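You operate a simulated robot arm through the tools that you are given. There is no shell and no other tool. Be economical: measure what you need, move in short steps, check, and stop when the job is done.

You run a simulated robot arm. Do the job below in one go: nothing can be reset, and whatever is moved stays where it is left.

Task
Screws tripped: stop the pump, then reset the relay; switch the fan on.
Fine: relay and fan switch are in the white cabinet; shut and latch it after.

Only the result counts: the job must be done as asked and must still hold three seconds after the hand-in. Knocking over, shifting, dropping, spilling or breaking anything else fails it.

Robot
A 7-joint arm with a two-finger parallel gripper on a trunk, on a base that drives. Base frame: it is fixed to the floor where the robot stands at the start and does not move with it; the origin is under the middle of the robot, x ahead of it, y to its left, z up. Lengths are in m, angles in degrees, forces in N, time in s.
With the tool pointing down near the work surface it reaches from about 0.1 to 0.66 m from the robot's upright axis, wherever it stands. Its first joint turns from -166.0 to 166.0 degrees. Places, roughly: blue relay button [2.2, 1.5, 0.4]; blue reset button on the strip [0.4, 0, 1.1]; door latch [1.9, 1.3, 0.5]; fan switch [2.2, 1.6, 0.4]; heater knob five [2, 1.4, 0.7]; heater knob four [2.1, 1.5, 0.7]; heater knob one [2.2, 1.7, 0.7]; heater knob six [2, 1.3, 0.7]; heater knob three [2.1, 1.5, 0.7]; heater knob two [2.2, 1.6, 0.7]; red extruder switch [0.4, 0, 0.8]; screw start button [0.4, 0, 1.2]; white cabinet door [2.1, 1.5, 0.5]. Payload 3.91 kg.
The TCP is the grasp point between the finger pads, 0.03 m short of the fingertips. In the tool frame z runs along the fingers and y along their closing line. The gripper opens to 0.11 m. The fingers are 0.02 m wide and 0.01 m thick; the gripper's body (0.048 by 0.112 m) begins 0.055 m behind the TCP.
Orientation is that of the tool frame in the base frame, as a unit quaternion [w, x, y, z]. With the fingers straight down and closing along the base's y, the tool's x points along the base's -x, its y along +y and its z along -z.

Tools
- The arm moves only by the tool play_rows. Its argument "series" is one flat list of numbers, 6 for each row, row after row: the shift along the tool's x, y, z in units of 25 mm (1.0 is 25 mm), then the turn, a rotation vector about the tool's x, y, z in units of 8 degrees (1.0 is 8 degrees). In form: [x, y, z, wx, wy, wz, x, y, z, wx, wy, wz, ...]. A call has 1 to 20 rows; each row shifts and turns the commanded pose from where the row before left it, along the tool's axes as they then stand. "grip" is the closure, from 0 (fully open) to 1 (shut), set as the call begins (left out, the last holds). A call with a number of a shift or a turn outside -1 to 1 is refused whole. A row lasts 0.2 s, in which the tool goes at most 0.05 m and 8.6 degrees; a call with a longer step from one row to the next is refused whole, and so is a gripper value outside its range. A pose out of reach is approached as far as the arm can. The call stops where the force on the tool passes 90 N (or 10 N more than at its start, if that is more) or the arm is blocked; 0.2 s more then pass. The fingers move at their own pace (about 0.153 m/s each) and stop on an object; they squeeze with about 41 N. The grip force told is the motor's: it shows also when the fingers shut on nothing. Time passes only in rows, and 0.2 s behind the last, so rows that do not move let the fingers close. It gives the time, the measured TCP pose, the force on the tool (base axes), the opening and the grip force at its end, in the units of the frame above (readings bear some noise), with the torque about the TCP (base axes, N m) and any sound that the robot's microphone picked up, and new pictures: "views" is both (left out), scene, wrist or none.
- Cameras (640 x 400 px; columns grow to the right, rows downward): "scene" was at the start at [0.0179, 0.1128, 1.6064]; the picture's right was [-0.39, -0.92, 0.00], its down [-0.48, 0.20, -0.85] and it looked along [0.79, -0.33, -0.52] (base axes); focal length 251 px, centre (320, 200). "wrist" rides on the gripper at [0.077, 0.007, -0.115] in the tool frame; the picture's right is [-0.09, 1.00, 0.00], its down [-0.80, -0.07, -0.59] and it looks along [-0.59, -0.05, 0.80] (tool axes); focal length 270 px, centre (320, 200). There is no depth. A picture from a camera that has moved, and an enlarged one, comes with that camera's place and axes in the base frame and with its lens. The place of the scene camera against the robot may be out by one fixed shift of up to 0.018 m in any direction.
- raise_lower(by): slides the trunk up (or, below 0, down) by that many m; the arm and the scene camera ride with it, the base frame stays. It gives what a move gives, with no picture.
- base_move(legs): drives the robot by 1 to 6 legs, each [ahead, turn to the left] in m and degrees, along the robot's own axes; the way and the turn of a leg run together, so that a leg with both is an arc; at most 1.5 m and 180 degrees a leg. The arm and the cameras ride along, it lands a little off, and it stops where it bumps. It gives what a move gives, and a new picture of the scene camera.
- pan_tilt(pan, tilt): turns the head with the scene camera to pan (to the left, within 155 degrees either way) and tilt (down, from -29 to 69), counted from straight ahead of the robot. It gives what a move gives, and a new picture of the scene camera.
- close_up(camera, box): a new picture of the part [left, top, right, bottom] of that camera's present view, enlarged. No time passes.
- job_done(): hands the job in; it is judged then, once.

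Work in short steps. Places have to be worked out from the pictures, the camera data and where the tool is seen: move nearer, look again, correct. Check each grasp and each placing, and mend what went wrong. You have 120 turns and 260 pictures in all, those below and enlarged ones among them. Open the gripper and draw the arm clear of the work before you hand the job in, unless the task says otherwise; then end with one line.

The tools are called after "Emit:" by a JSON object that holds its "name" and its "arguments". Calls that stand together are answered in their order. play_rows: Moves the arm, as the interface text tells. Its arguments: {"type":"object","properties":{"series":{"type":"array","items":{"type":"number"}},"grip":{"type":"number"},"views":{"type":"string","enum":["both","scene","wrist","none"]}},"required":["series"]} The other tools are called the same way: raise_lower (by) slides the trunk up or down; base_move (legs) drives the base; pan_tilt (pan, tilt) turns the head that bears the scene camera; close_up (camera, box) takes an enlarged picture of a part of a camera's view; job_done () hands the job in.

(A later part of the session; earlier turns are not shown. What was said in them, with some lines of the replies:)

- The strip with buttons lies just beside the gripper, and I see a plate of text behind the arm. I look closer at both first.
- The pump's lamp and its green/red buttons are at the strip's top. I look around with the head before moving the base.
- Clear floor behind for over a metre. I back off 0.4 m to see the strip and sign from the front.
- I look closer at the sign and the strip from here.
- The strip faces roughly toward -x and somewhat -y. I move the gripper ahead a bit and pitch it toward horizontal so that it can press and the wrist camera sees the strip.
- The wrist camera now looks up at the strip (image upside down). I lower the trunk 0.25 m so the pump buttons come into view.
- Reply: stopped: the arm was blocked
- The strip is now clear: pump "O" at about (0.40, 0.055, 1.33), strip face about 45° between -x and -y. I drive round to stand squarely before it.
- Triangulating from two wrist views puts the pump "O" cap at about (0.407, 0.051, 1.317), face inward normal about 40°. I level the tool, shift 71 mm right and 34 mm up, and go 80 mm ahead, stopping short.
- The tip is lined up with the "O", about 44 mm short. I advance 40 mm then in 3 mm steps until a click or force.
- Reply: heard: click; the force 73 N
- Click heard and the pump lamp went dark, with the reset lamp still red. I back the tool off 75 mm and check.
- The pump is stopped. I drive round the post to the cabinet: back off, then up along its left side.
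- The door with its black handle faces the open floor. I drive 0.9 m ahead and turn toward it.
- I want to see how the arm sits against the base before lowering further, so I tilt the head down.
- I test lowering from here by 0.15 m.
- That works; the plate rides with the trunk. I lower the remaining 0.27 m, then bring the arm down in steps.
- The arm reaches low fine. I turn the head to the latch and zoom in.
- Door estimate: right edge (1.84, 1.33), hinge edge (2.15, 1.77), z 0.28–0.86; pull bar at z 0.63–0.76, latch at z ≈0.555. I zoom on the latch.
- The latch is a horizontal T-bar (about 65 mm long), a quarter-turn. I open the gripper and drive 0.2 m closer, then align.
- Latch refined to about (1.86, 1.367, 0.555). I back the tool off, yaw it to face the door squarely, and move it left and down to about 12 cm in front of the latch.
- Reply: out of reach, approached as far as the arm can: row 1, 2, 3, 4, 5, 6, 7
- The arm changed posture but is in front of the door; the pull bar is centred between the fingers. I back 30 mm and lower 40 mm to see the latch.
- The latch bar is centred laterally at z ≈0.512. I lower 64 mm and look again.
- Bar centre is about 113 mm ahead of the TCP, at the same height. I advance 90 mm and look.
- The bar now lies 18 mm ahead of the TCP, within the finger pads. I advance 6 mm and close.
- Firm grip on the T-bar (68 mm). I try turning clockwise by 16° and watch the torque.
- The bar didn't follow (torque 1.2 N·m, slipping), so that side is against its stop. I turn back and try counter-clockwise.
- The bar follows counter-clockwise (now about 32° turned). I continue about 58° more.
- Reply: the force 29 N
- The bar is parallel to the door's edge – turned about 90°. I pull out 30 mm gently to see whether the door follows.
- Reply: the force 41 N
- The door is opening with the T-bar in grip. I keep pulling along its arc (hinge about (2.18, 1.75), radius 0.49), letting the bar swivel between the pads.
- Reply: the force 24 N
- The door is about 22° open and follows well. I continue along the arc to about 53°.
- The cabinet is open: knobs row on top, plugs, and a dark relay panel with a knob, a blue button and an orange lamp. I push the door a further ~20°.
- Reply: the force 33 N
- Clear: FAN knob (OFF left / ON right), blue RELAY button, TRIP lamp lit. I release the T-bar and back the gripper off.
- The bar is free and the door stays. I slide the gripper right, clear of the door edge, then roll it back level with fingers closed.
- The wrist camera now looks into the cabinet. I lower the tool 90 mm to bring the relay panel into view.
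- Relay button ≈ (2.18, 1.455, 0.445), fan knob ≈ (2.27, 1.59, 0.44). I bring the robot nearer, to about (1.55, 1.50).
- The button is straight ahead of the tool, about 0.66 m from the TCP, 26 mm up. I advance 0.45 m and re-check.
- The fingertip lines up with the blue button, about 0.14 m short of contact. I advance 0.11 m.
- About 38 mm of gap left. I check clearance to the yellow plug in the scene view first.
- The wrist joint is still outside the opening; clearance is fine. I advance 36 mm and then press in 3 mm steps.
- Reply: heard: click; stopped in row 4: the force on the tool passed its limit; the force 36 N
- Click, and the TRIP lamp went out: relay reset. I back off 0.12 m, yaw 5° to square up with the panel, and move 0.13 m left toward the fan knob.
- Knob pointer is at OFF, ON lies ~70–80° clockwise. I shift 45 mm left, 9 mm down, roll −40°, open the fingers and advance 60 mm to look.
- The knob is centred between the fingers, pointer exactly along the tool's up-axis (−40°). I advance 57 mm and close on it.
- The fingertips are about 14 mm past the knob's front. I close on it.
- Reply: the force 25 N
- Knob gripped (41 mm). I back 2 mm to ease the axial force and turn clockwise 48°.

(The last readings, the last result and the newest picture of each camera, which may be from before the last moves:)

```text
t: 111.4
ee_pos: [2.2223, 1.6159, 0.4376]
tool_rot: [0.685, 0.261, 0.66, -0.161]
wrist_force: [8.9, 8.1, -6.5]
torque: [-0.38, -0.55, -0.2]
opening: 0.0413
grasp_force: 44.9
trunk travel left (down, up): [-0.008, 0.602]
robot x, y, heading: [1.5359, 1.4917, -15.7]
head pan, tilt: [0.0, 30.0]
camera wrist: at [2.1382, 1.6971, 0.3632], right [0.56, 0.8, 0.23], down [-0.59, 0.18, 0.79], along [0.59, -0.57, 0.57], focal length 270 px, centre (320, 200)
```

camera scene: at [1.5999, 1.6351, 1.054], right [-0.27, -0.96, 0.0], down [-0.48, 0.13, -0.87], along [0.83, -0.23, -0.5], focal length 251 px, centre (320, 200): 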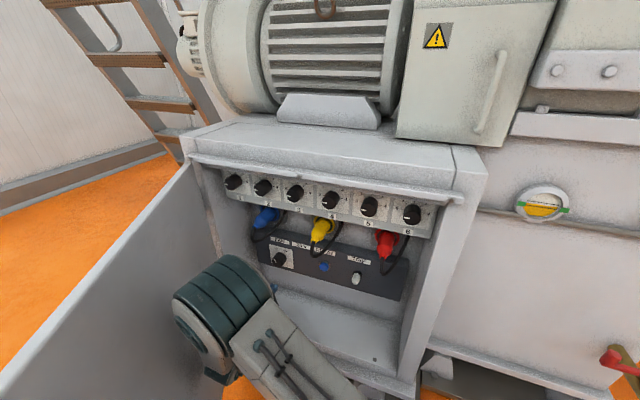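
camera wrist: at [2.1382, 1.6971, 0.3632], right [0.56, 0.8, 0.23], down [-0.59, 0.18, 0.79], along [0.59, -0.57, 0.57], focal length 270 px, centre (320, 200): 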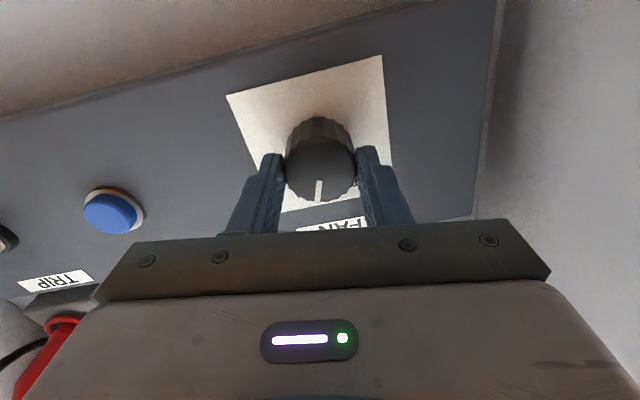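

The knob follows. I turn on 32° more, to about +40°.

Emit:
{"name": "play_rows", "arguments": {"series": [0, 0, 0, 0, 0, 1, 0, 0, 0, 0, 0, 1, 0, 0, 0, 0, 0, 1, 0, 0, 0, 0, 0, 1], "views": "wrist"}}

Emit:
{"name": "close_up", "arguments": {"camera": "wrist", "box": [220, 40, 440, 230]}}

```text
t: 112.4
ee_pos: [2.2226, 1.6163, 0.439]
tool_rot: [0.704, 0.433, 0.562, 0.034]
wrist_force: [6.6, 6.0, 2.8]
torque: [-0.26, 0.29, -0.16]
opening: 0.0413
grasp_force: 45.5
trunk travel left (down, up): [-0.008, 0.602]
robot x, y, heading: [1.5345, 1.495, -15.6]
head pan, tilt: [0.0, 30.0]
camera wrist: at [2.1594, 1.7273, 0.3849], right [0.41, 0.57, 0.71], down [-0.81, -0.13, 0.57], along [0.42, -0.81, 0.41], focal length 270 px, centre (320, 200)
```

wrist: 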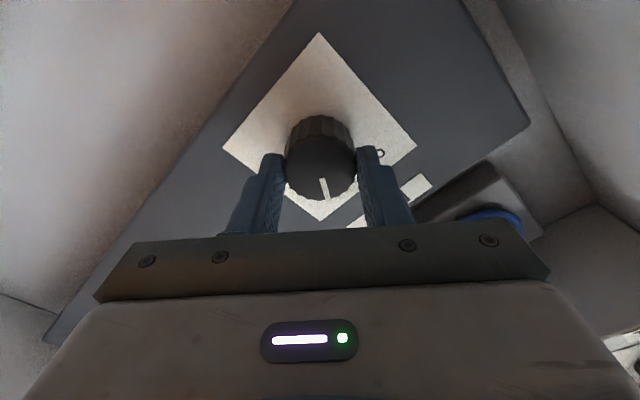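

```text
2.11 times, centred on (330, 135) of wrist
camera zoom: at [2.1594, 1.7273, 0.3849], right [0.41, 0.57, 0.71], down [-0.81, -0.13, 0.57], along [0.42, -0.81, 0.41], focal length 569 px, centre (299, 337)
```

zoom: 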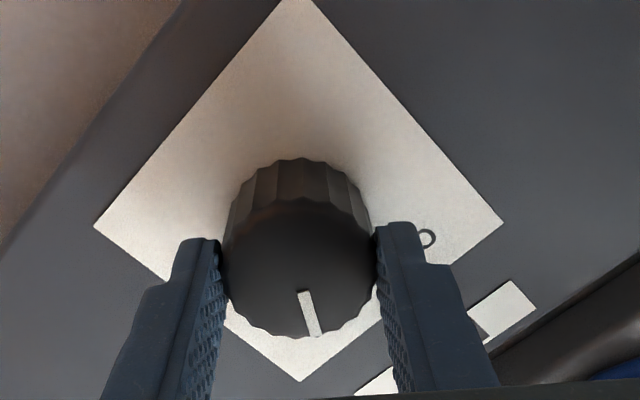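

The pointer now lags the tool by ~12°, suggesting a stop near +30°. I release, back off and look.

Emit:
{"name": "play_rows", "arguments": {"series": [0, 0, 0, 0, 0, 0, 0, 0, 0, 0, 0, 0, 0, 0, -1, 0, 0, 0, 0, 0, -1, 0, 0, 0, 0, 0, -1, 0, 0, 0, 0, 0, 0, 0, 0, -1, 0, 0, 0, 0, 0, -1, 0, 0, 0, 0, 0, -1, 0, 0, 0, 0, 0, -1, 0, 0, 0, 0, 0, -1], "grip": 0.3, "views": "wrist"}}

Emit:
{"name": "close_up", "arguments": {"camera": "wrist", "box": [240, 40, 400, 200]}}

Emit:
{"name": "close_up", "arguments": {"camera": "scene", "box": [220, 220, 420, 320]}}

```text
t: 114.6
ee_pos: [2.1607, 1.6586, 0.4385]
tool_rot: [0.672, 0.214, 0.677, -0.212]
wrist_force: [0.5, 0.0, -0.8]
torque: [0.01, 0.0, -0.03]
opening: 0.077
grasp_force: 0.0
trunk travel left (down, up): [-0.008, 0.602]
robot x, y, heading: [1.5364, 1.4945, -15.8]
head pan, tilt: [0.0, 30.0]
camera wrist: at [2.07, 1.7313, 0.3625], right [0.57, 0.82, 0.09], down [-0.52, 0.28, 0.81], along [0.63, -0.51, 0.59], focal length 270 px, centre (320, 200)
```

wrist: 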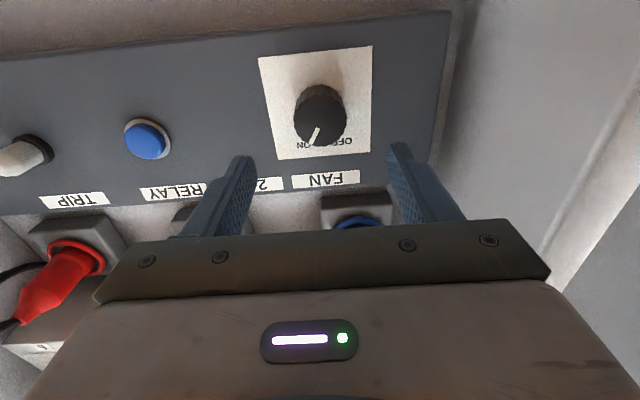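

```text
2.50 times, centred on (320, 120) of wrist
camera zoom: at [2.07, 1.7313, 0.3625], right [0.57, 0.82, 0.09], down [-0.52, 0.28, 0.81], along [0.63, -0.51, 0.59], focal length 676 px, centre (320, 400)
```

zoom: 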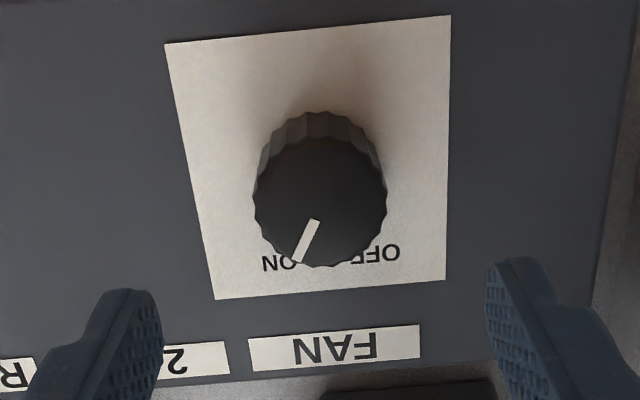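

```text
3.20 times, centred on (320, 270) of scene
camera zoom: at [1.6, 1.6353, 1.054], right [-0.27, -0.96, 0.0], down [-0.48, 0.13, -0.87], along [0.83, -0.23, -0.5], focal length 802 px, centre (320, -24)
```

zoom: 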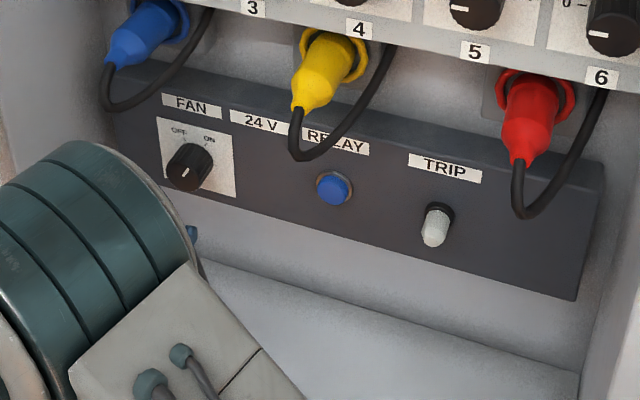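

The pointer now sits at ON, and TRIP stays dark. I withdraw: back a bit, right 0.17 m, then straight out of the cabinet.

Emit:
{"name": "play_rows", "arguments": {"series": [0, 0, -1, 0, 0, 0, 0, 0, -1, 0, 0, 0, 0, -1, 0, 0, 0, 0, 0, -1, 0, 0, 0, 0, 0, -1, 0, 0, 0, 0, 0, -1, 0, 0, 0, 0, 0, -1, 0, 0, 0, 0, 0, -1, 0, 0, 0, 0, 0, -0.8, 0, 0, 0, 0, 0, 0, -1, 0, 0, 0, 0, 0, -1, 0, 0, 0, 0, 0, -1, 0, 0, 0, 0, 0, -1, 0, 0, 0, 0, 0, -1, 0, 0, 0, 0, 0, -1, 0, 0, 0, 0, 0, -1, 0, 0, 0], "grip": 1, "views": "scene"}}

Emit:
{"name": "play_rows", "arguments": {"series": [0, 0, -1, 0, 0, 0, 0, 0, -1, 0, 0, 0, 0, 0, -1, 0, 0, 0, 0, 0, -1, 0, 0, 0, 0, 0, -1, 0, 0, 0, 0, 0, -1, 0, 0, 0, 0, 0, -1, 0, 0, 0, 0, 0, -1, 0, 0, 0]}}

```text
t: 118.0
ee_pos: [1.8787, 1.6491, 0.4408]
tool_rot: [0.672, 0.213, 0.678, -0.208]
wrist_force: [-0.6, -0.4, 0.5]
torque: [0.01, -0.03, -0.01]
opening: 0.0002
grasp_force: 38.0
trunk travel left (down, up): [-0.008, 0.602]
robot x, y, heading: [1.5331, 1.4981, -15.8]
head pan, tilt: [0.0, 30.0]
camera scene: at [1.6, 1.6353, 1.054], right [-0.27, -0.96, 0.0], down [-0.48, 0.13, -0.87], along [0.83, -0.23, -0.5], focal length 251 px, centre (320, 200)
```

scene: 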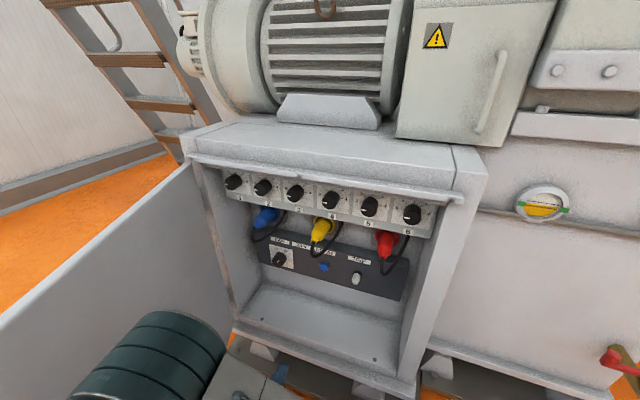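

```text
t: 119.8
ee_pos: [1.7145, 1.7621, 0.4399]
tool_rot: [0.672, 0.214, 0.677, -0.21]
wrist_force: [0.7, 0.6, 0.1]
torque: [0.03, -0.04, 0.0]
opening: 0.0001
grasp_force: 37.4
trunk travel left (down, up): [-0.008, 0.602]
robot x, y, heading: [1.5353, 1.4988, -15.8]
head pan, tilt: [0.0, 30.0]
camera scene: at [1.5999, 1.6353, 1.054], right [-0.27, -0.96, 0.0], down [-0.48, 0.13, -0.87], along [0.83, -0.23, -0.5], focal length 251 px, centre (320, 200)
camera wrist: at [1.6242, 1.8339, 0.3635], right [0.57, 0.82, 0.09], down [-0.52, 0.28, 0.81], along [0.63, -0.51, 0.59], focal length 270 px, centre (320, 200)
```

scene: 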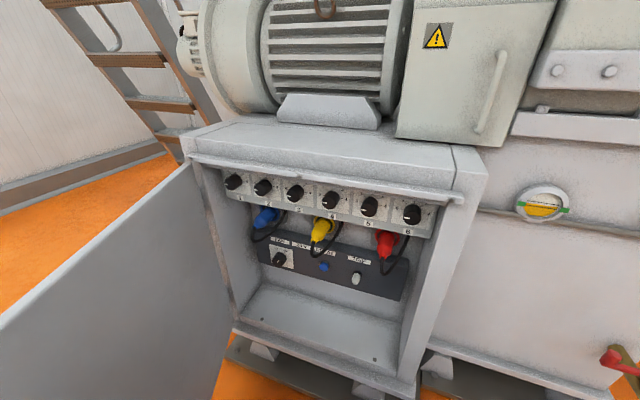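
wrist: 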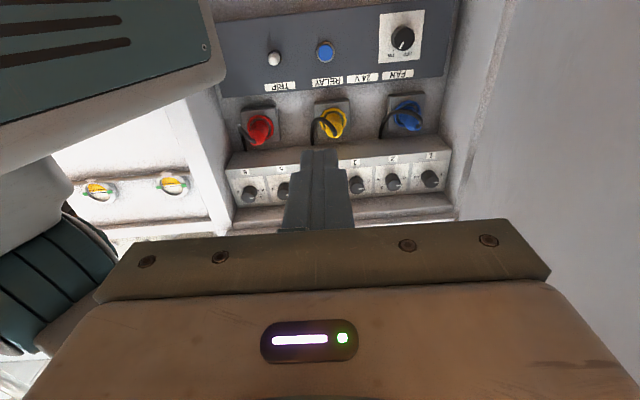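

Everything inside is as wanted. I drive the base back the way it came, to handle the door.

Emit:
{"name": "base_move", "arguments": {"legs": [[0, 30], [-0.25, 0], [0, -35]]}}

Emit:
{"name": "pan_tilt", "arguments": {"pan": 40, "tilt": 40}}

```text
t: 124.7
ee_pos: [1.4933, 1.6833, 0.4401]
tool_rot: [0.664, 0.24, 0.668, -0.236]
wrist_force: [-0.1, -0.4, -0.7]
torque: [-0.01, -0.01, -0.03]
opening: 0.0
grasp_force: 38.0
trunk travel left (down, up): [-0.008, 0.602]
robot x, y, heading: [1.2943, 1.4354, -20.0]
head pan, tilt: [0.0, 30.0]
camera scene: at [1.3693, 1.5672, 1.054], right [-0.35, -0.94, 0.0], down [-0.47, 0.17, -0.87], along [0.81, -0.3, -0.5], focal length 251 px, centre (320, 200)
```

scene: 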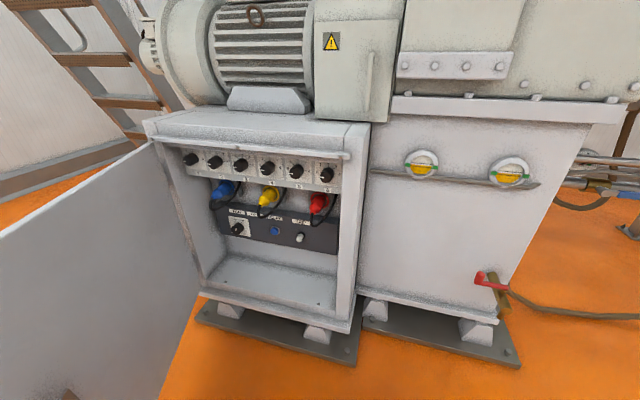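

```text
t: 125.8
ee_pos: [1.4955, 1.6832, 0.44]
tool_rot: [0.663, 0.241, 0.668, -0.237]
wrist_force: [-0.3, 0.7, -0.4]
torque: [-0.02, 0.01, 0.0]
opening: 0.0
grasp_force: 38.2
trunk travel left (down, up): [-0.008, 0.602]
robot x, y, heading: [1.2881, 1.4318, -20.2]
head pan, tilt: [40.0, 40.0]
camera scene: at [1.3645, 1.6272, 1.0387], right [0.34, -0.94, 0.0], down [-0.6, -0.22, -0.77], along [0.72, 0.26, -0.64], focal length 251 px, centre (320, 200)
```

scene: 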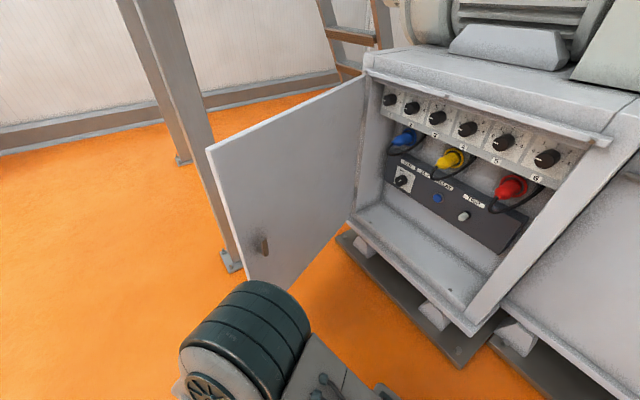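

The door has stayed put with the T-bar near (1.70, 1.91). I retrace: up 75 mm, fix the yaw, back 80 mm, roll −72°, fingers open.

Emit:
{"name": "play_rows", "arguments": {"series": [-1, 0, 0, -0.55, 0, 0, -1, 0, 0, 0, 0, 0, -1, 0, 0, 0, 0, 0, 0, 0, -1, 0, 0, 0, 0, 0, -1, 0, 0, 0, 0, 0, -1, 0, 0, 0, 0, 0, -0.2, 0, 0, 0, 0, 0, 0, 0, 0, -1, 0, 0, 0, 0, 0, -1, 0, 0, 0, 0, 0, -1, 0, 0, 0, 0, 0, -1, 0, 0, 0, 0, 0, -1, 0, 0, 0, 0, 0, -1, 0, 0, 0, 0, 0, -1, 0, 0, 0, 0, 0, -1, 0, 0, 0, 0, 0, -1], "grip": 0, "views": "wrist"}}

```text
t: 129.2
ee_pos: [1.4287, 1.7285, 0.5154]
tool_rot: [0.419, -0.224, 0.674, -0.566]
wrist_force: [0.1, 0.1, 0.0]
torque: [-0.01, 0.01, -0.02]
opening: 0.1101
grasp_force: 0.1
trunk travel left (down, up): [-0.008, 0.602]
robot x, y, heading: [1.294, 1.4318, -20.3]
head pan, tilt: [40.0, 40.0]
camera wrist: at [1.2941, 1.7364, 0.4853], right [0.22, 0.33, -0.92], down [-0.06, 0.95, 0.32], along [0.97, -0.02, 0.23], focal length 270 px, centre (320, 200)
```

wrist: 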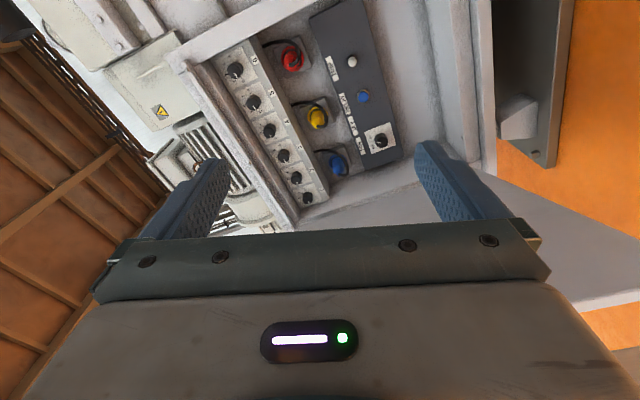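

I slide left 0.31 m, back to the spot in front of the T-bar.

Emit:
{"name": "play_rows", "arguments": {"series": [-0.905, 0.294, 0, 0, 0, 0, -0.905, 0.294, 0, 0, 0, 0, -0.905, 0.294, 0, 0, 0, 0, -0.905, 0.294, 0, 0, 0, 0, -0.905, 0.294, 0, 0, 0, 0, -0.905, 0.294, 0, 0, 0, 0, -0.905, 0.294, 0, 0, 0, 0, -0.905, 0.294, 0, 0, 0, 0, -0.905, 0.294, 0, 0, 0, 0, -0.905, 0.294, 0, 0, 0, 0, -0.905, 0.294, 0, 0, 0, 0, -0.905, 0.294, 0, 0, 0, 0, -0.905, 0.294, 0, 0, 0, 0]}}

```text
t: 132.0
ee_pos: [1.6055, 1.9803, 0.5185]
tool_rot: [0.42, -0.224, 0.674, -0.565]
wrist_force: [-0.2, -0.6, -0.6]
torque: [0.03, -0.03, 0.0]
opening: 0.11
grasp_force: 0.0
trunk travel left (down, up): [-0.008, 0.602]
robot x, y, heading: [1.2932, 1.4331, -19.9]
head pan, tilt: [40.0, 40.0]
camera scene: at [1.3645, 1.6272, 1.0387], right [0.34, -0.94, 0.0], down [-0.6, -0.22, -0.77], along [0.72, 0.26, -0.64], focal length 251 px, centre (320, 200)
camera wrist: at [1.4706, 1.9892, 0.4878], right [0.22, 0.33, -0.92], down [-0.06, 0.94, 0.32], along [0.97, -0.02, 0.23], focal length 270 px, centre (320, 200)
```

scene: 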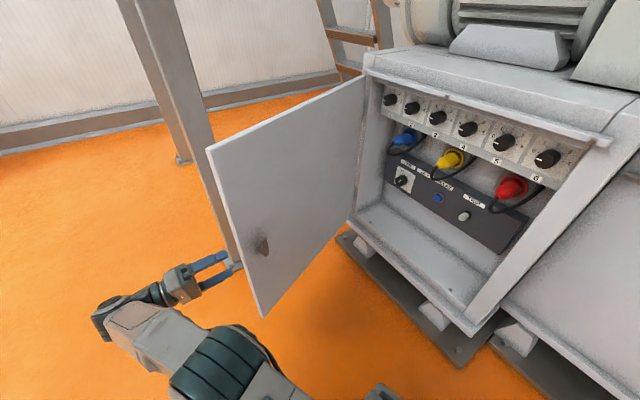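
wrist: 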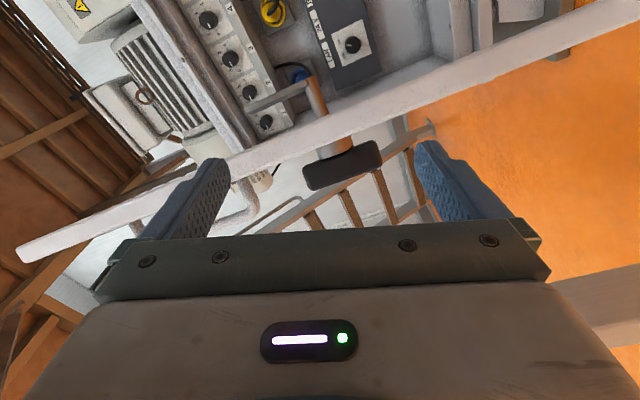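

The door drifted a few degrees further; the bar is now ~40 mm left and 93 mm ahead of the TCP. I shift left 40 mm and advance 73 mm.

Emit:
{"name": "play_rows", "arguments": {"series": [-0.8, 0.32, 0, 0, 0, 0, -0.8, 0.32, 0, 0, 0, 0, 0, 0, 1, 0, 0, 0, 0, 0, 1, 0, 0, 0], "views": "wrist"}}

```text
t: 133.0
ee_pos: [1.6719, 1.9884, 0.5152]
tool_rot: [0.419, -0.225, 0.674, -0.565]
wrist_force: [0.0, 0.2, -1.1]
torque: [-0.01, -0.01, 0.01]
opening: 0.1103
grasp_force: 0.0
trunk travel left (down, up): [-0.008, 0.602]
robot x, y, heading: [1.2918, 1.4318, -20.3]
head pan, tilt: [40.0, 40.0]
camera wrist: at [1.5376, 1.9975, 0.484], right [0.22, 0.33, -0.92], down [-0.06, 0.95, 0.32], along [0.97, -0.02, 0.23], focal length 270 px, centre (320, 200)
```

wrist: 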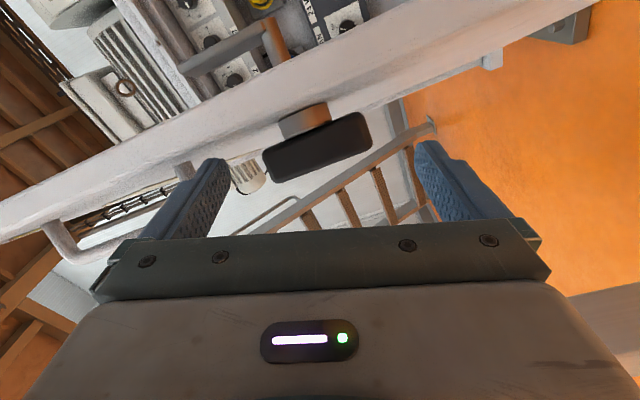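

Bar is 41 mm ahead, tilted 18° relative to the tool. I roll a further −16°, advance 23 mm and close on its ends.

Emit:
{"name": "play_rows", "arguments": {"series": [0.1, 0, 0, 0, 0, -1, 0, 0, 0.4, 0, 0, -1, 0, 0, 0.5, 0, 0, 0], "views": "wrist"}}

Emit:
{"name": "play_rows", "arguments": {"series": [0, 0, 0, 0, 0, 0, 0, 0, 0, 0, 0, 0, 0, 0, 0, 0, 0, 0], "grip": 1, "views": "wrist"}}

```text
t: 133.8
ee_pos: [1.6882, 1.9732, 0.5133]
tool_rot: [0.336, -0.315, 0.636, -0.619]
wrist_force: [0.0, 0.5, -0.8]
torque: [0.04, 0.0, 0.0]
opening: 0.1101
grasp_force: 0.0
trunk travel left (down, up): [-0.008, 0.602]
robot x, y, heading: [1.2939, 1.434, -20.1]
head pan, tilt: [40.0, 40.0]
camera wrist: at [1.551, 1.9764, 0.504], right [0.07, 0.11, -0.99], down [-0.03, 0.99, 0.11], along [1.0, 0.02, 0.07], focal length 270 px, centre (320, 200)
```

wrist: 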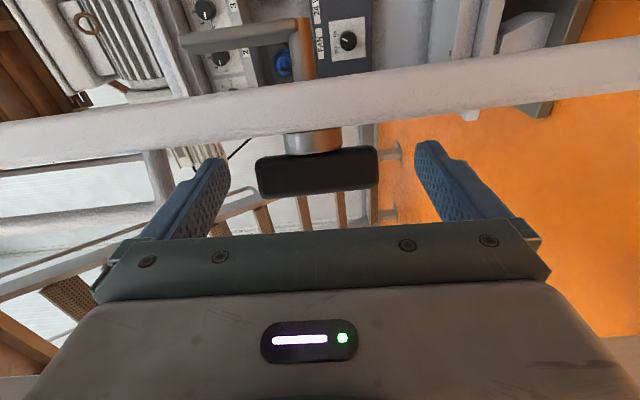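

```text
t: 134.6
ee_pos: [1.6887, 1.9727, 0.5151]
tool_rot: [0.337, -0.315, 0.636, -0.619]
wrist_force: [2.3, 0.7, 13.0]
torque: [-1.44, 0.09, 0.5]
opening: 0.0684
grasp_force: 44.5
trunk travel left (down, up): [-0.008, 0.602]
robot x, y, heading: [1.2931, 1.4339, -20.3]
head pan, tilt: [40.0, 40.0]
camera wrist: at [1.551, 1.9763, 0.5054], right [0.07, 0.11, -0.99], down [-0.03, 0.99, 0.11], along [1.0, 0.02, 0.07], focal length 270 px, centre (320, 200)
```

wrist: 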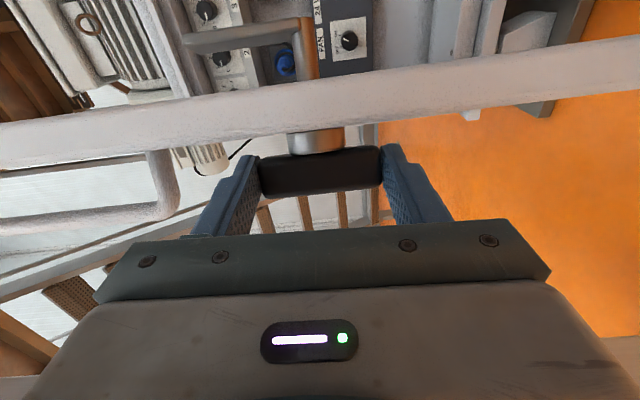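

Gripped at 68 mm. A circle fit of the earlier path gives centre (2.206, 1.798), radius 0.546; I swing the door shut along it, the first 35°.

Emit:
{"name": "play_rows", "arguments": {"series": [0.908, 0, 0.289, 0, 0, 0, 0.895, 0, 0.328, 0, 0, 0, 0.88, 0, 0.367, 0, 0, 0, 0.863, 0, 0.405, 0, 0, 0, 0.844, 0, 0.442, 0, 0, 0, 0.824, 0, 0.479, 0, 0, 0, 0.802, 0, 0.514, 0, 0, 0, 0.779, 0, 0.549, 0, 0, 0, 0.755, 0, 0.582, 0, 0, 0, 0.728, 0, 0.614, 0, 0, 0, 0.701, 0, 0.646, 0, 0, 0, 0.672, 0, 0.676, 0, 0, 0, 0.642, 0, 0.704, 0, 0, 0, 0.611, 0, 0.732, 0, 0, 0]}}

```text
t: 137.2
ee_pos: [1.666, 1.7051, 0.5136]
tool_rot: [0.346, -0.304, 0.628, -0.627]
wrist_force: [-9.7, -4.1, 30.3]
torque: [-1.66, -0.89, -0.98]
opening: 0.068
grasp_force: 45.2
trunk travel left (down, up): [-0.008, 0.602]
robot x, y, heading: [1.2959, 1.4353, -20.3]
head pan, tilt: [40.0, 40.0]
stopped in row 12: the force on the tool passed its limit (the readings are from after the stop); the commanded pose is now the measured one
camera scene: at [1.3625, 1.6264, 1.0377], right [0.34, -0.94, 0.0], down [-0.6, -0.22, -0.77], along [0.72, 0.26, -0.64], focal length 251 px, centre (320, 200)
camera wrist: at [1.5287, 1.7091, 0.4998], right [0.1, 0.1, -0.99], down [-0.03, 0.99, 0.1], along [0.99, 0.02, 0.1], focal length 270 px, centre (320, 200)
```

scene: 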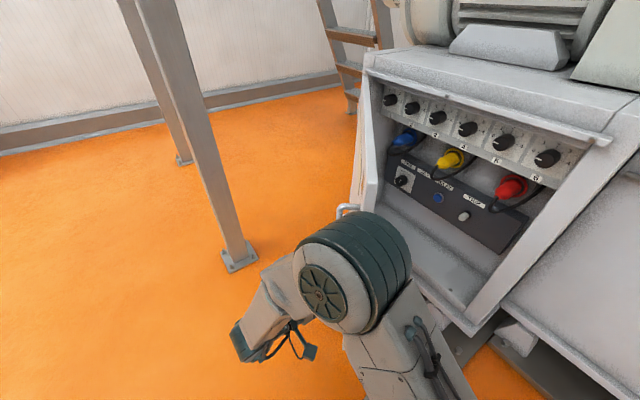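
wrist: 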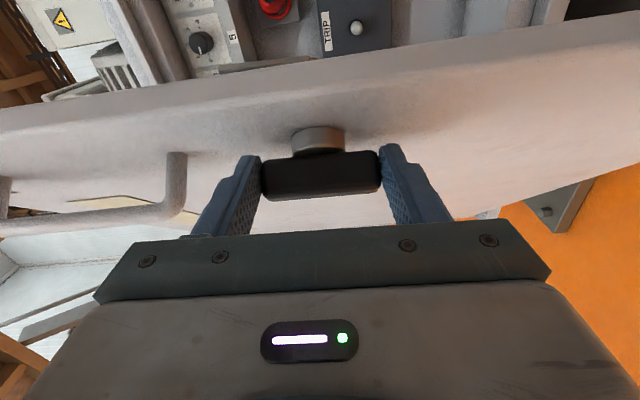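

The force limit stopped it at 28°, though nothing visible blocks it; residual force is mostly vertical. I ease 1 mm upward and go on in half-size steps.

Emit:
{"name": "play_rows", "arguments": {"series": [0.33, -0.04, 0.344, 0, 0, 0, 0.32, 0, 0.353, 0, 0, 0, 0.31, 0, 0.36, 0, 0, 0, 0.3, 0, 0.37, 0, 0, 0]}}

```text
t: 138.2
ee_pos: [1.6767, 1.6594, 0.5143]
tool_rot: [0.345, -0.305, 0.629, -0.626]
wrist_force: [-12.0, -0.9, 32.6]
torque: [-1.34, -0.91, 0.85]
opening: 0.0678
grasp_force: 45.0
trunk travel left (down, up): [-0.008, 0.602]
robot x, y, heading: [1.2914, 1.4327, -20.4]
head pan, tilt: [40.0, 40.0]
camera scene: at [1.3625, 1.6266, 1.039], right [0.34, -0.94, 0.0], down [-0.6, -0.22, -0.77], along [0.72, 0.26, -0.64], focal length 251 px, centre (320, 200)
camera wrist: at [1.5397, 1.6634, 0.5003], right [0.1, 0.1, -0.99], down [-0.03, 0.99, 0.1], along [0.99, 0.02, 0.1], focal length 270 px, centre (320, 200)
```

scene: 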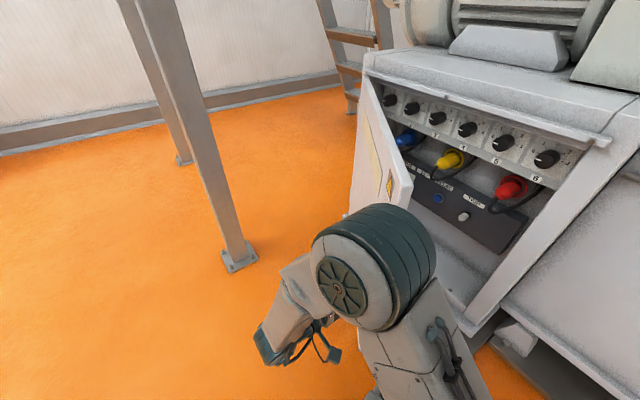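
wrist: 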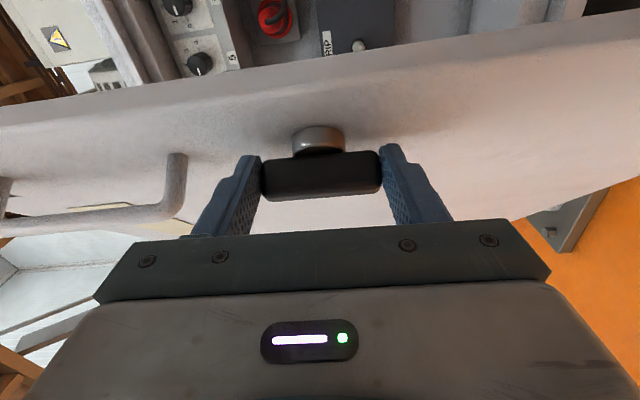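

It moves fine. I continue along the arc 30° more in small steps.

Emit:
{"name": "play_rows", "arguments": {"series": [0.435, -0.06, 0.531, 0, 0, 0, 0.418, 0, 0.544, 0, 0, 0, 0.4, 0, 0.557, 0, 0, 0, 0.383, 0, 0.569, 0, 0, 0, 0.365, 0, 0.581, 0, 0, 0, 0.346, 0, 0.592, 0, 0, 0, 0.327, 0, 0.603, 0, 0, 0, 0.308, 0, 0.613, 0, 0, 0, 0.289, 0, 0.622, 0, 0, 0, 0.269, 0, 0.631, 0, 0, 0, 0.249, 0, 0.639, 0, 0, 0, 0.229, 0, 0.647, 0, 0, 0, 0.209, 0, 0.654, 0, 0, 0, 0.188, 0, 0.66, 0, 0, 0, 0.167, 0, 0.665, 0, 0, 0, 0.146, 0, 0.67, 0, 0, 0, 0.125, 0, 0.675, 0, 0, 0]}}

```text
t: 141.8
ee_pos: [1.82, 1.4088, 0.514]
tool_rot: [0.347, -0.306, 0.628, -0.626]
wrist_force: [-8.3, -5.7, 38.3]
torque: [0.1, -0.07, 0.66]
opening: 0.0681
grasp_force: 44.8
trunk travel left (down, up): [-0.008, 0.602]
robot x, y, heading: [1.2901, 1.4329, -20.1]
head pan, tilt: [40.0, 40.0]
camera scene: at [1.3619, 1.6268, 1.0389], right [0.34, -0.94, 0.0], down [-0.6, -0.22, -0.77], along [0.72, 0.26, -0.64], focal length 251 px, centre (320, 200)
camera wrist: at [1.6837, 1.4131, 0.5002], right [0.1, 0.1, -0.99], down [-0.03, 0.99, 0.1], along [0.99, 0.02, 0.1], focal length 270 px, centre (320, 200)
```

scene: 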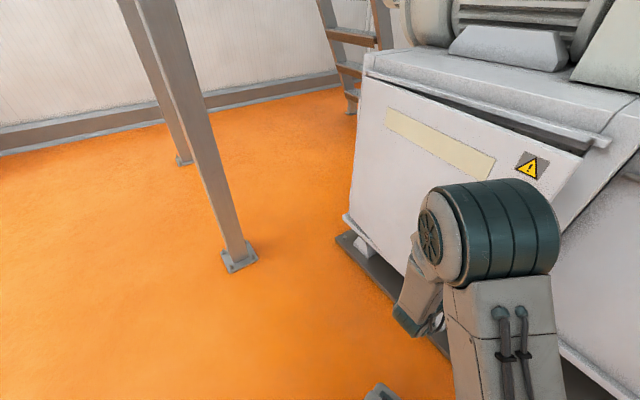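
wrist: 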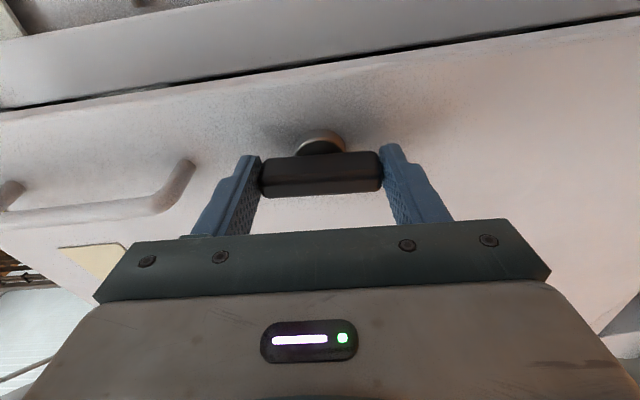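

Nearly shut. I push the last 66 mm and then a little further until it seats.

Emit:
{"name": "play_rows", "arguments": {"series": [0.105, 0, 0.678, 0, 0, 0, 0.084, 0, 0.681, 0, 0, 0, 0.062, 0, 0.683, 0, 0, 0, 0.03, 0, 0.5, 0, 0, 0, 0, 0, 0.15, 0, 0, 0, 0, 0, 0.1, 0, 0, 0]}}

```text
t: 143.2
ee_pos: [1.8733, 1.3649, 0.5142]
tool_rot: [0.345, -0.306, 0.63, -0.625]
wrist_force: [-24.7, -11.9, 28.9]
torque: [0.16, 0.27, -0.39]
opening: 0.0681
grasp_force: 44.8
trunk travel left (down, up): [-0.008, 0.602]
robot x, y, heading: [1.2937, 1.4322, -20.5]
head pan, tilt: [40.0, 40.0]
camera scene: at [1.3615, 1.6265, 1.039], right [0.34, -0.94, 0.0], down [-0.6, -0.22, -0.77], along [0.72, 0.26, -0.64], focal length 251 px, centre (320, 200)
camera wrist: at [1.7359, 1.3683, 0.5009], right [0.1, 0.1, -0.99], down [-0.03, 0.99, 0.1], along [0.99, 0.02, 0.1], focal length 270 px, centre (320, 200)
```

scene: 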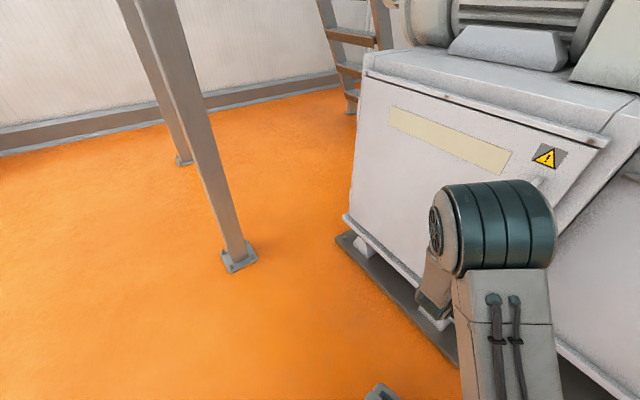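
wrist: 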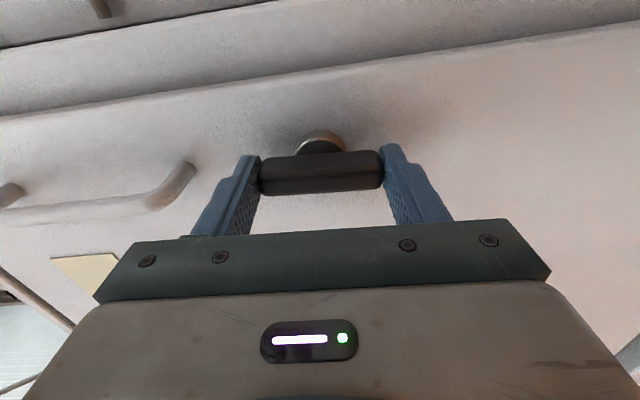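

The door is seated (TCP back at the closed-grip position). I turn the T-bar clockwise 88° back to latched.

Emit:
{"name": "play_rows", "arguments": {"series": [0, 0, 0, 0, 0, 1, 0, 0, 0, 0, 0, 1, 0, 0, 0, 0, 0, 1, 0, 0, 0, 0, 0, 1, 0, 0, 0, 0, 0, 1, 0, 0, 0, 0, 0, 1, 0, 0, 0, 0, 0, 1, 0, 0, 0, 0, 0, 1, 0, 0, 0, 0, 0, 1, 0, 0, 0, 0, 0, 1, 0, 0, 0, 0, 0, 1]}}

```text
t: 145.6
ee_pos: [1.8744, 1.3649, 0.5135]
tool_rot: [0.683, 0.218, 0.665, -0.21]
wrist_force: [-26.2, -0.2, 19.9]
torque: [-1.38, -0.15, -0.99]
opening: 0.0681
grasp_force: 45.0
trunk travel left (down, up): [-0.008, 0.602]
robot x, y, heading: [1.2933, 1.432, -20.4]
head pan, tilt: [40.0, 40.0]
camera scene: at [1.362, 1.6269, 1.0388], right [0.34, -0.94, 0.0], down [-0.6, -0.22, -0.77], along [0.72, 0.26, -0.64], focal length 251 px, centre (320, 200)
camera wrist: at [1.787, 1.4364, 0.4341], right [0.57, 0.81, 0.11], down [-0.55, 0.28, 0.79], along [0.61, -0.51, 0.61], focal length 270 px, centre (320, 200)
```

scene: 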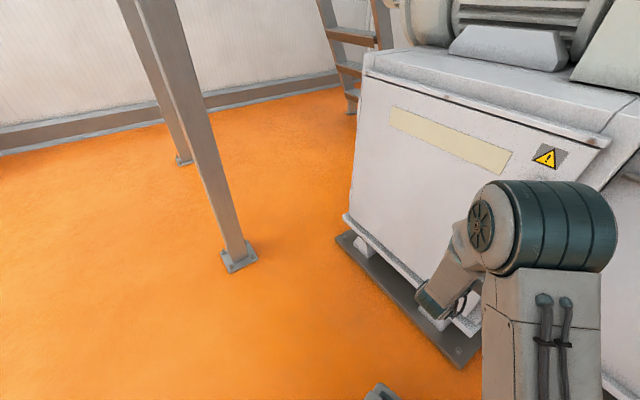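
wrist: 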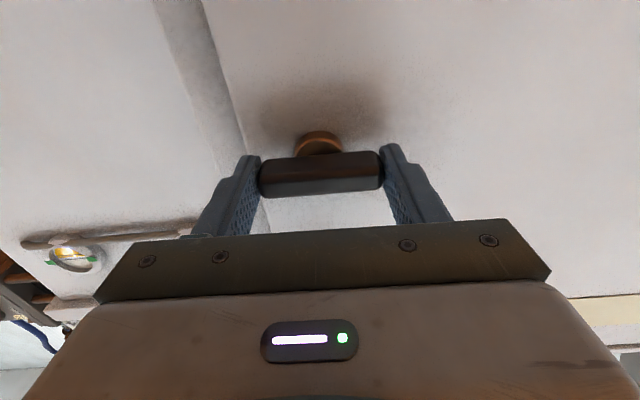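

The bar is level again, with torque of about 1 N·m as at its stop. I turn 8° more for certainty, then tug outward 8 mm to test the latch.

Emit:
{"name": "play_rows", "arguments": {"series": [0, 0, 0, 0, 0, 0.8, 0, 0, 0, 0, 0, 0], "views": "wrist"}}

Emit:
{"name": "play_rows", "arguments": {"series": [0, 0, 0, 0, 0, -0.8, 0, 0, -0.2, 0, 0, 0, 0, 0, -0.2, 0, 0, 0], "views": "wrist"}}

```text
t: 146.2
ee_pos: [1.875, 1.3642, 0.512]
tool_rot: [0.691, 0.255, 0.654, -0.172]
wrist_force: [-8.7, -5.1, 7.0]
torque: [-0.91, 0.82, -0.94]
opening: 0.0693
grasp_force: 45.0
trunk travel left (down, up): [-0.008, 0.602]
robot x, y, heading: [1.292, 1.4338, -20.3]
head pan, tilt: [40.0, 40.0]
camera wrist: at [1.7922, 1.4435, 0.4338], right [0.56, 0.8, 0.21], down [-0.59, 0.21, 0.78], along [0.58, -0.56, 0.59], focal length 270 px, centre (320, 200)
```

wrist: 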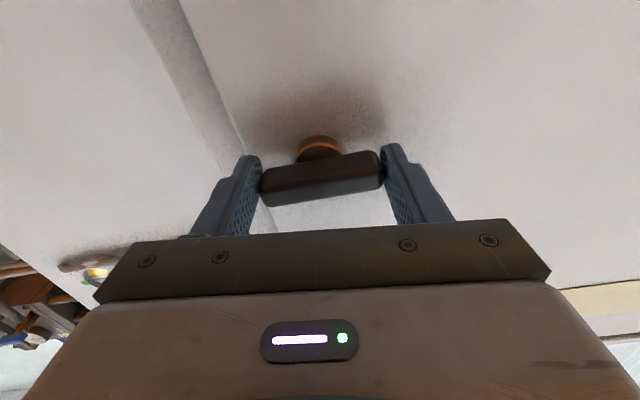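

```text
t: 146.9
ee_pos: [1.8694, 1.3688, 0.5109]
tool_rot: [0.681, 0.218, 0.667, -0.21]
wrist_force: [29.7, -22.1, 0.7]
torque: [-0.24, 0.34, -1.01]
opening: 0.0692
grasp_force: 45.1
trunk travel left (down, up): [-0.008, 0.602]
robot x, y, heading: [1.2896, 1.4336, -20.6]
head pan, tilt: [40.0, 40.0]
camera wrist: at [1.7814, 1.4405, 0.4322], right [0.57, 0.81, 0.1], down [-0.54, 0.28, 0.79], along [0.61, -0.51, 0.6], focal length 270 px, centre (320, 200)
```

wrist: 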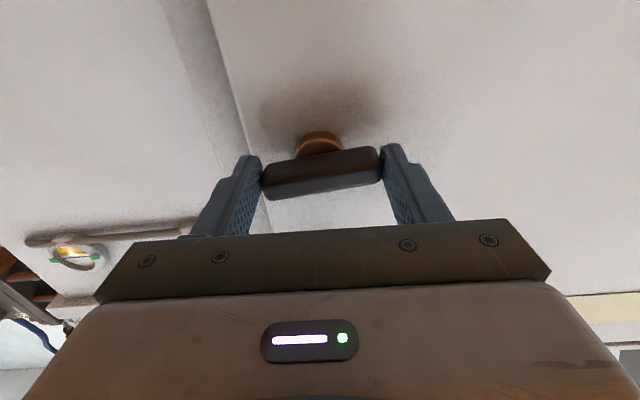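

The door holds against a 37 N pull: latched. I turn the bar once more onto its stop, then release and back off.

Emit:
{"name": "play_rows", "arguments": {"series": [0, 0, 0.3, 0, 0, 0, 0, 0, 0, 0, 0, 1, 0, 0, 0, 0, 0, 0.4], "views": "none"}}

Emit:
{"name": "play_rows", "arguments": {"series": [0, 0, 0, 0, 0, 0, 0, 0, 0, 0, 0, 0, 0, 0, -1, 0, 0, 0, 0, 0, -1, 0, 0, 0, 0, 0, -1, 0, 0, 0, 0, 0, -1, 0, 0, 0], "grip": 0}}

```text
t: 147.8
ee_pos: [1.871, 1.3681, 0.5115]
tool_rot: [0.698, 0.281, 0.644, -0.141]
wrist_force: [-31.3, 7.9, 0.2]
torque: [-0.82, 0.4, -1.45]
opening: 0.0697
grasp_force: 44.6
trunk travel left (down, up): [-0.008, 0.602]
robot x, y, heading: [1.2913, 1.4327, -19.9]
head pan, tilt: [40.0, 40.0]
```

```text
t: 149.2
ee_pos: [1.792, 1.4236, 0.5108]
tool_rot: [0.698, 0.281, 0.643, -0.142]
wrist_force: [-0.7, 0.3, -0.3]
torque: [-0.02, 0.0, 0.02]
opening: 0.1099
grasp_force: 0.1
trunk travel left (down, up): [-0.008, 0.602]
robot x, y, heading: [1.2894, 1.4323, -20.2]
head pan, tilt: [40.0, 40.0]
camera scene: at [1.3641, 1.6266, 1.0387], right [0.34, -0.94, 0.0], down [-0.6, -0.22, -0.77], along [0.72, 0.26, -0.64], focal length 251 px, centre (320, 200)
camera wrist: at [1.7131, 1.5075, 0.4339], right [0.55, 0.78, 0.3], down [-0.63, 0.15, 0.76], along [0.55, -0.6, 0.58], focal length 270 px, centre (320, 200)
```

scene: 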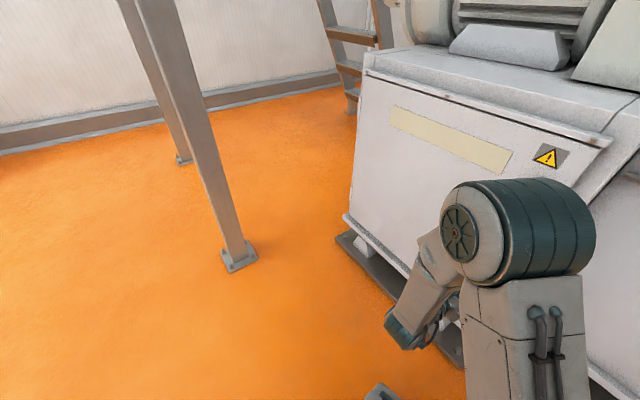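
wrist: 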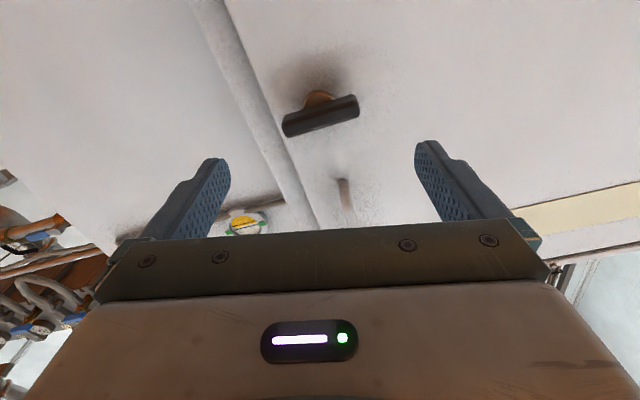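

The bar is level (tool is rolled +11°) and free. I back the robot away to leave the arm clear and look once more.

Emit:
{"name": "base_move", "arguments": {"legs": [[-0.4, 0]]}}

Emit:
{"name": "pan_tilt", "arguments": {"pan": 0, "tilt": 20}}

Emit:
{"name": "close_up", "arguments": {"camera": "scene", "box": [200, 100, 440, 280]}}

```text
t: 151.6
ee_pos: [1.418, 1.5616, 0.5097]
tool_rot: [0.698, 0.281, 0.643, -0.141]
wrist_force: [0.4, 0.4, 0.8]
torque: [0.01, -0.03, 0.01]
opening: 0.11
grasp_force: 0.0
trunk travel left (down, up): [-0.008, 0.602]
robot x, y, heading: [0.92, 1.5728, -20.1]
head pan, tilt: [40.0, 40.0]
camera scene: at [0.9906, 1.7668, 1.0387], right [0.34, -0.94, 0.0], down [-0.61, -0.22, -0.77], along [0.72, 0.26, -0.64], focal length 251 px, centre (320, 200)
```

scene: 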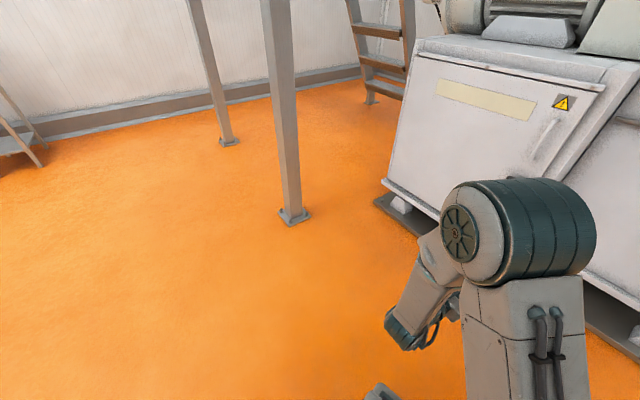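

```text
t: 152.7
ee_pos: [1.4177, 1.5617, 0.51]
tool_rot: [0.698, 0.281, 0.643, -0.142]
wrist_force: [0.1, 0.5, 0.4]
torque: [-0.03, -0.01, 0.01]
opening: 0.1098
grasp_force: 0.0
trunk travel left (down, up): [-0.008, 0.602]
robot x, y, heading: [0.9218, 1.5712, -20.5]
head pan, tilt: [0.0, 20.0]
camera scene: at [0.9978, 1.7059, 1.07], right [-0.35, -0.94, 0.0], down [-0.32, 0.12, -0.94], along [0.88, -0.33, -0.34], focal length 251 px, centre (320, 200)
```

scene: 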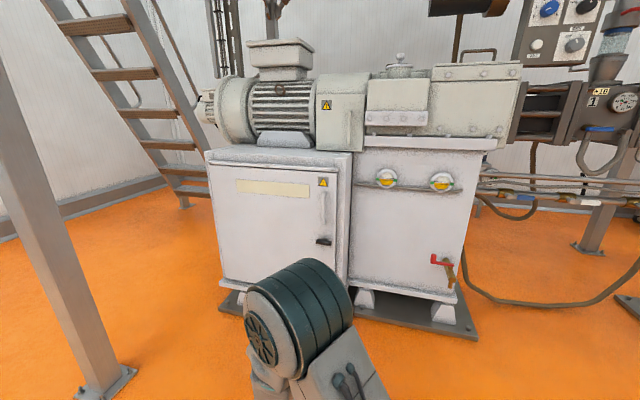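

```text
2.22 times, centred on (320, 190) of scene
camera zoom: at [0.9978, 1.7059, 1.07], right [-0.35, -0.94, 0.0], down [-0.32, 0.12, -0.94], along [0.88, -0.33, -0.34], focal length 557 px, centre (320, 222)
```

zoom: 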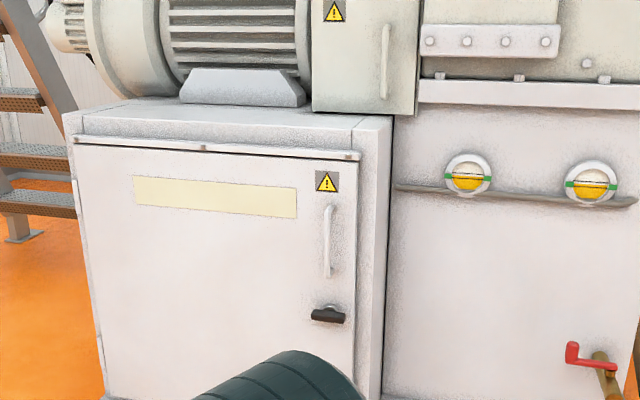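

The door is shut, the latch bar level as at the start, and the arm is clear with an open gripper. I hand in.

Emit:
{"name": "job_done", "arguments": {}}

```text
The job is handed in.
```

The pump is stopped, the relay was reset after it, the fan is switched on, and the white cabinet is shut and latched.
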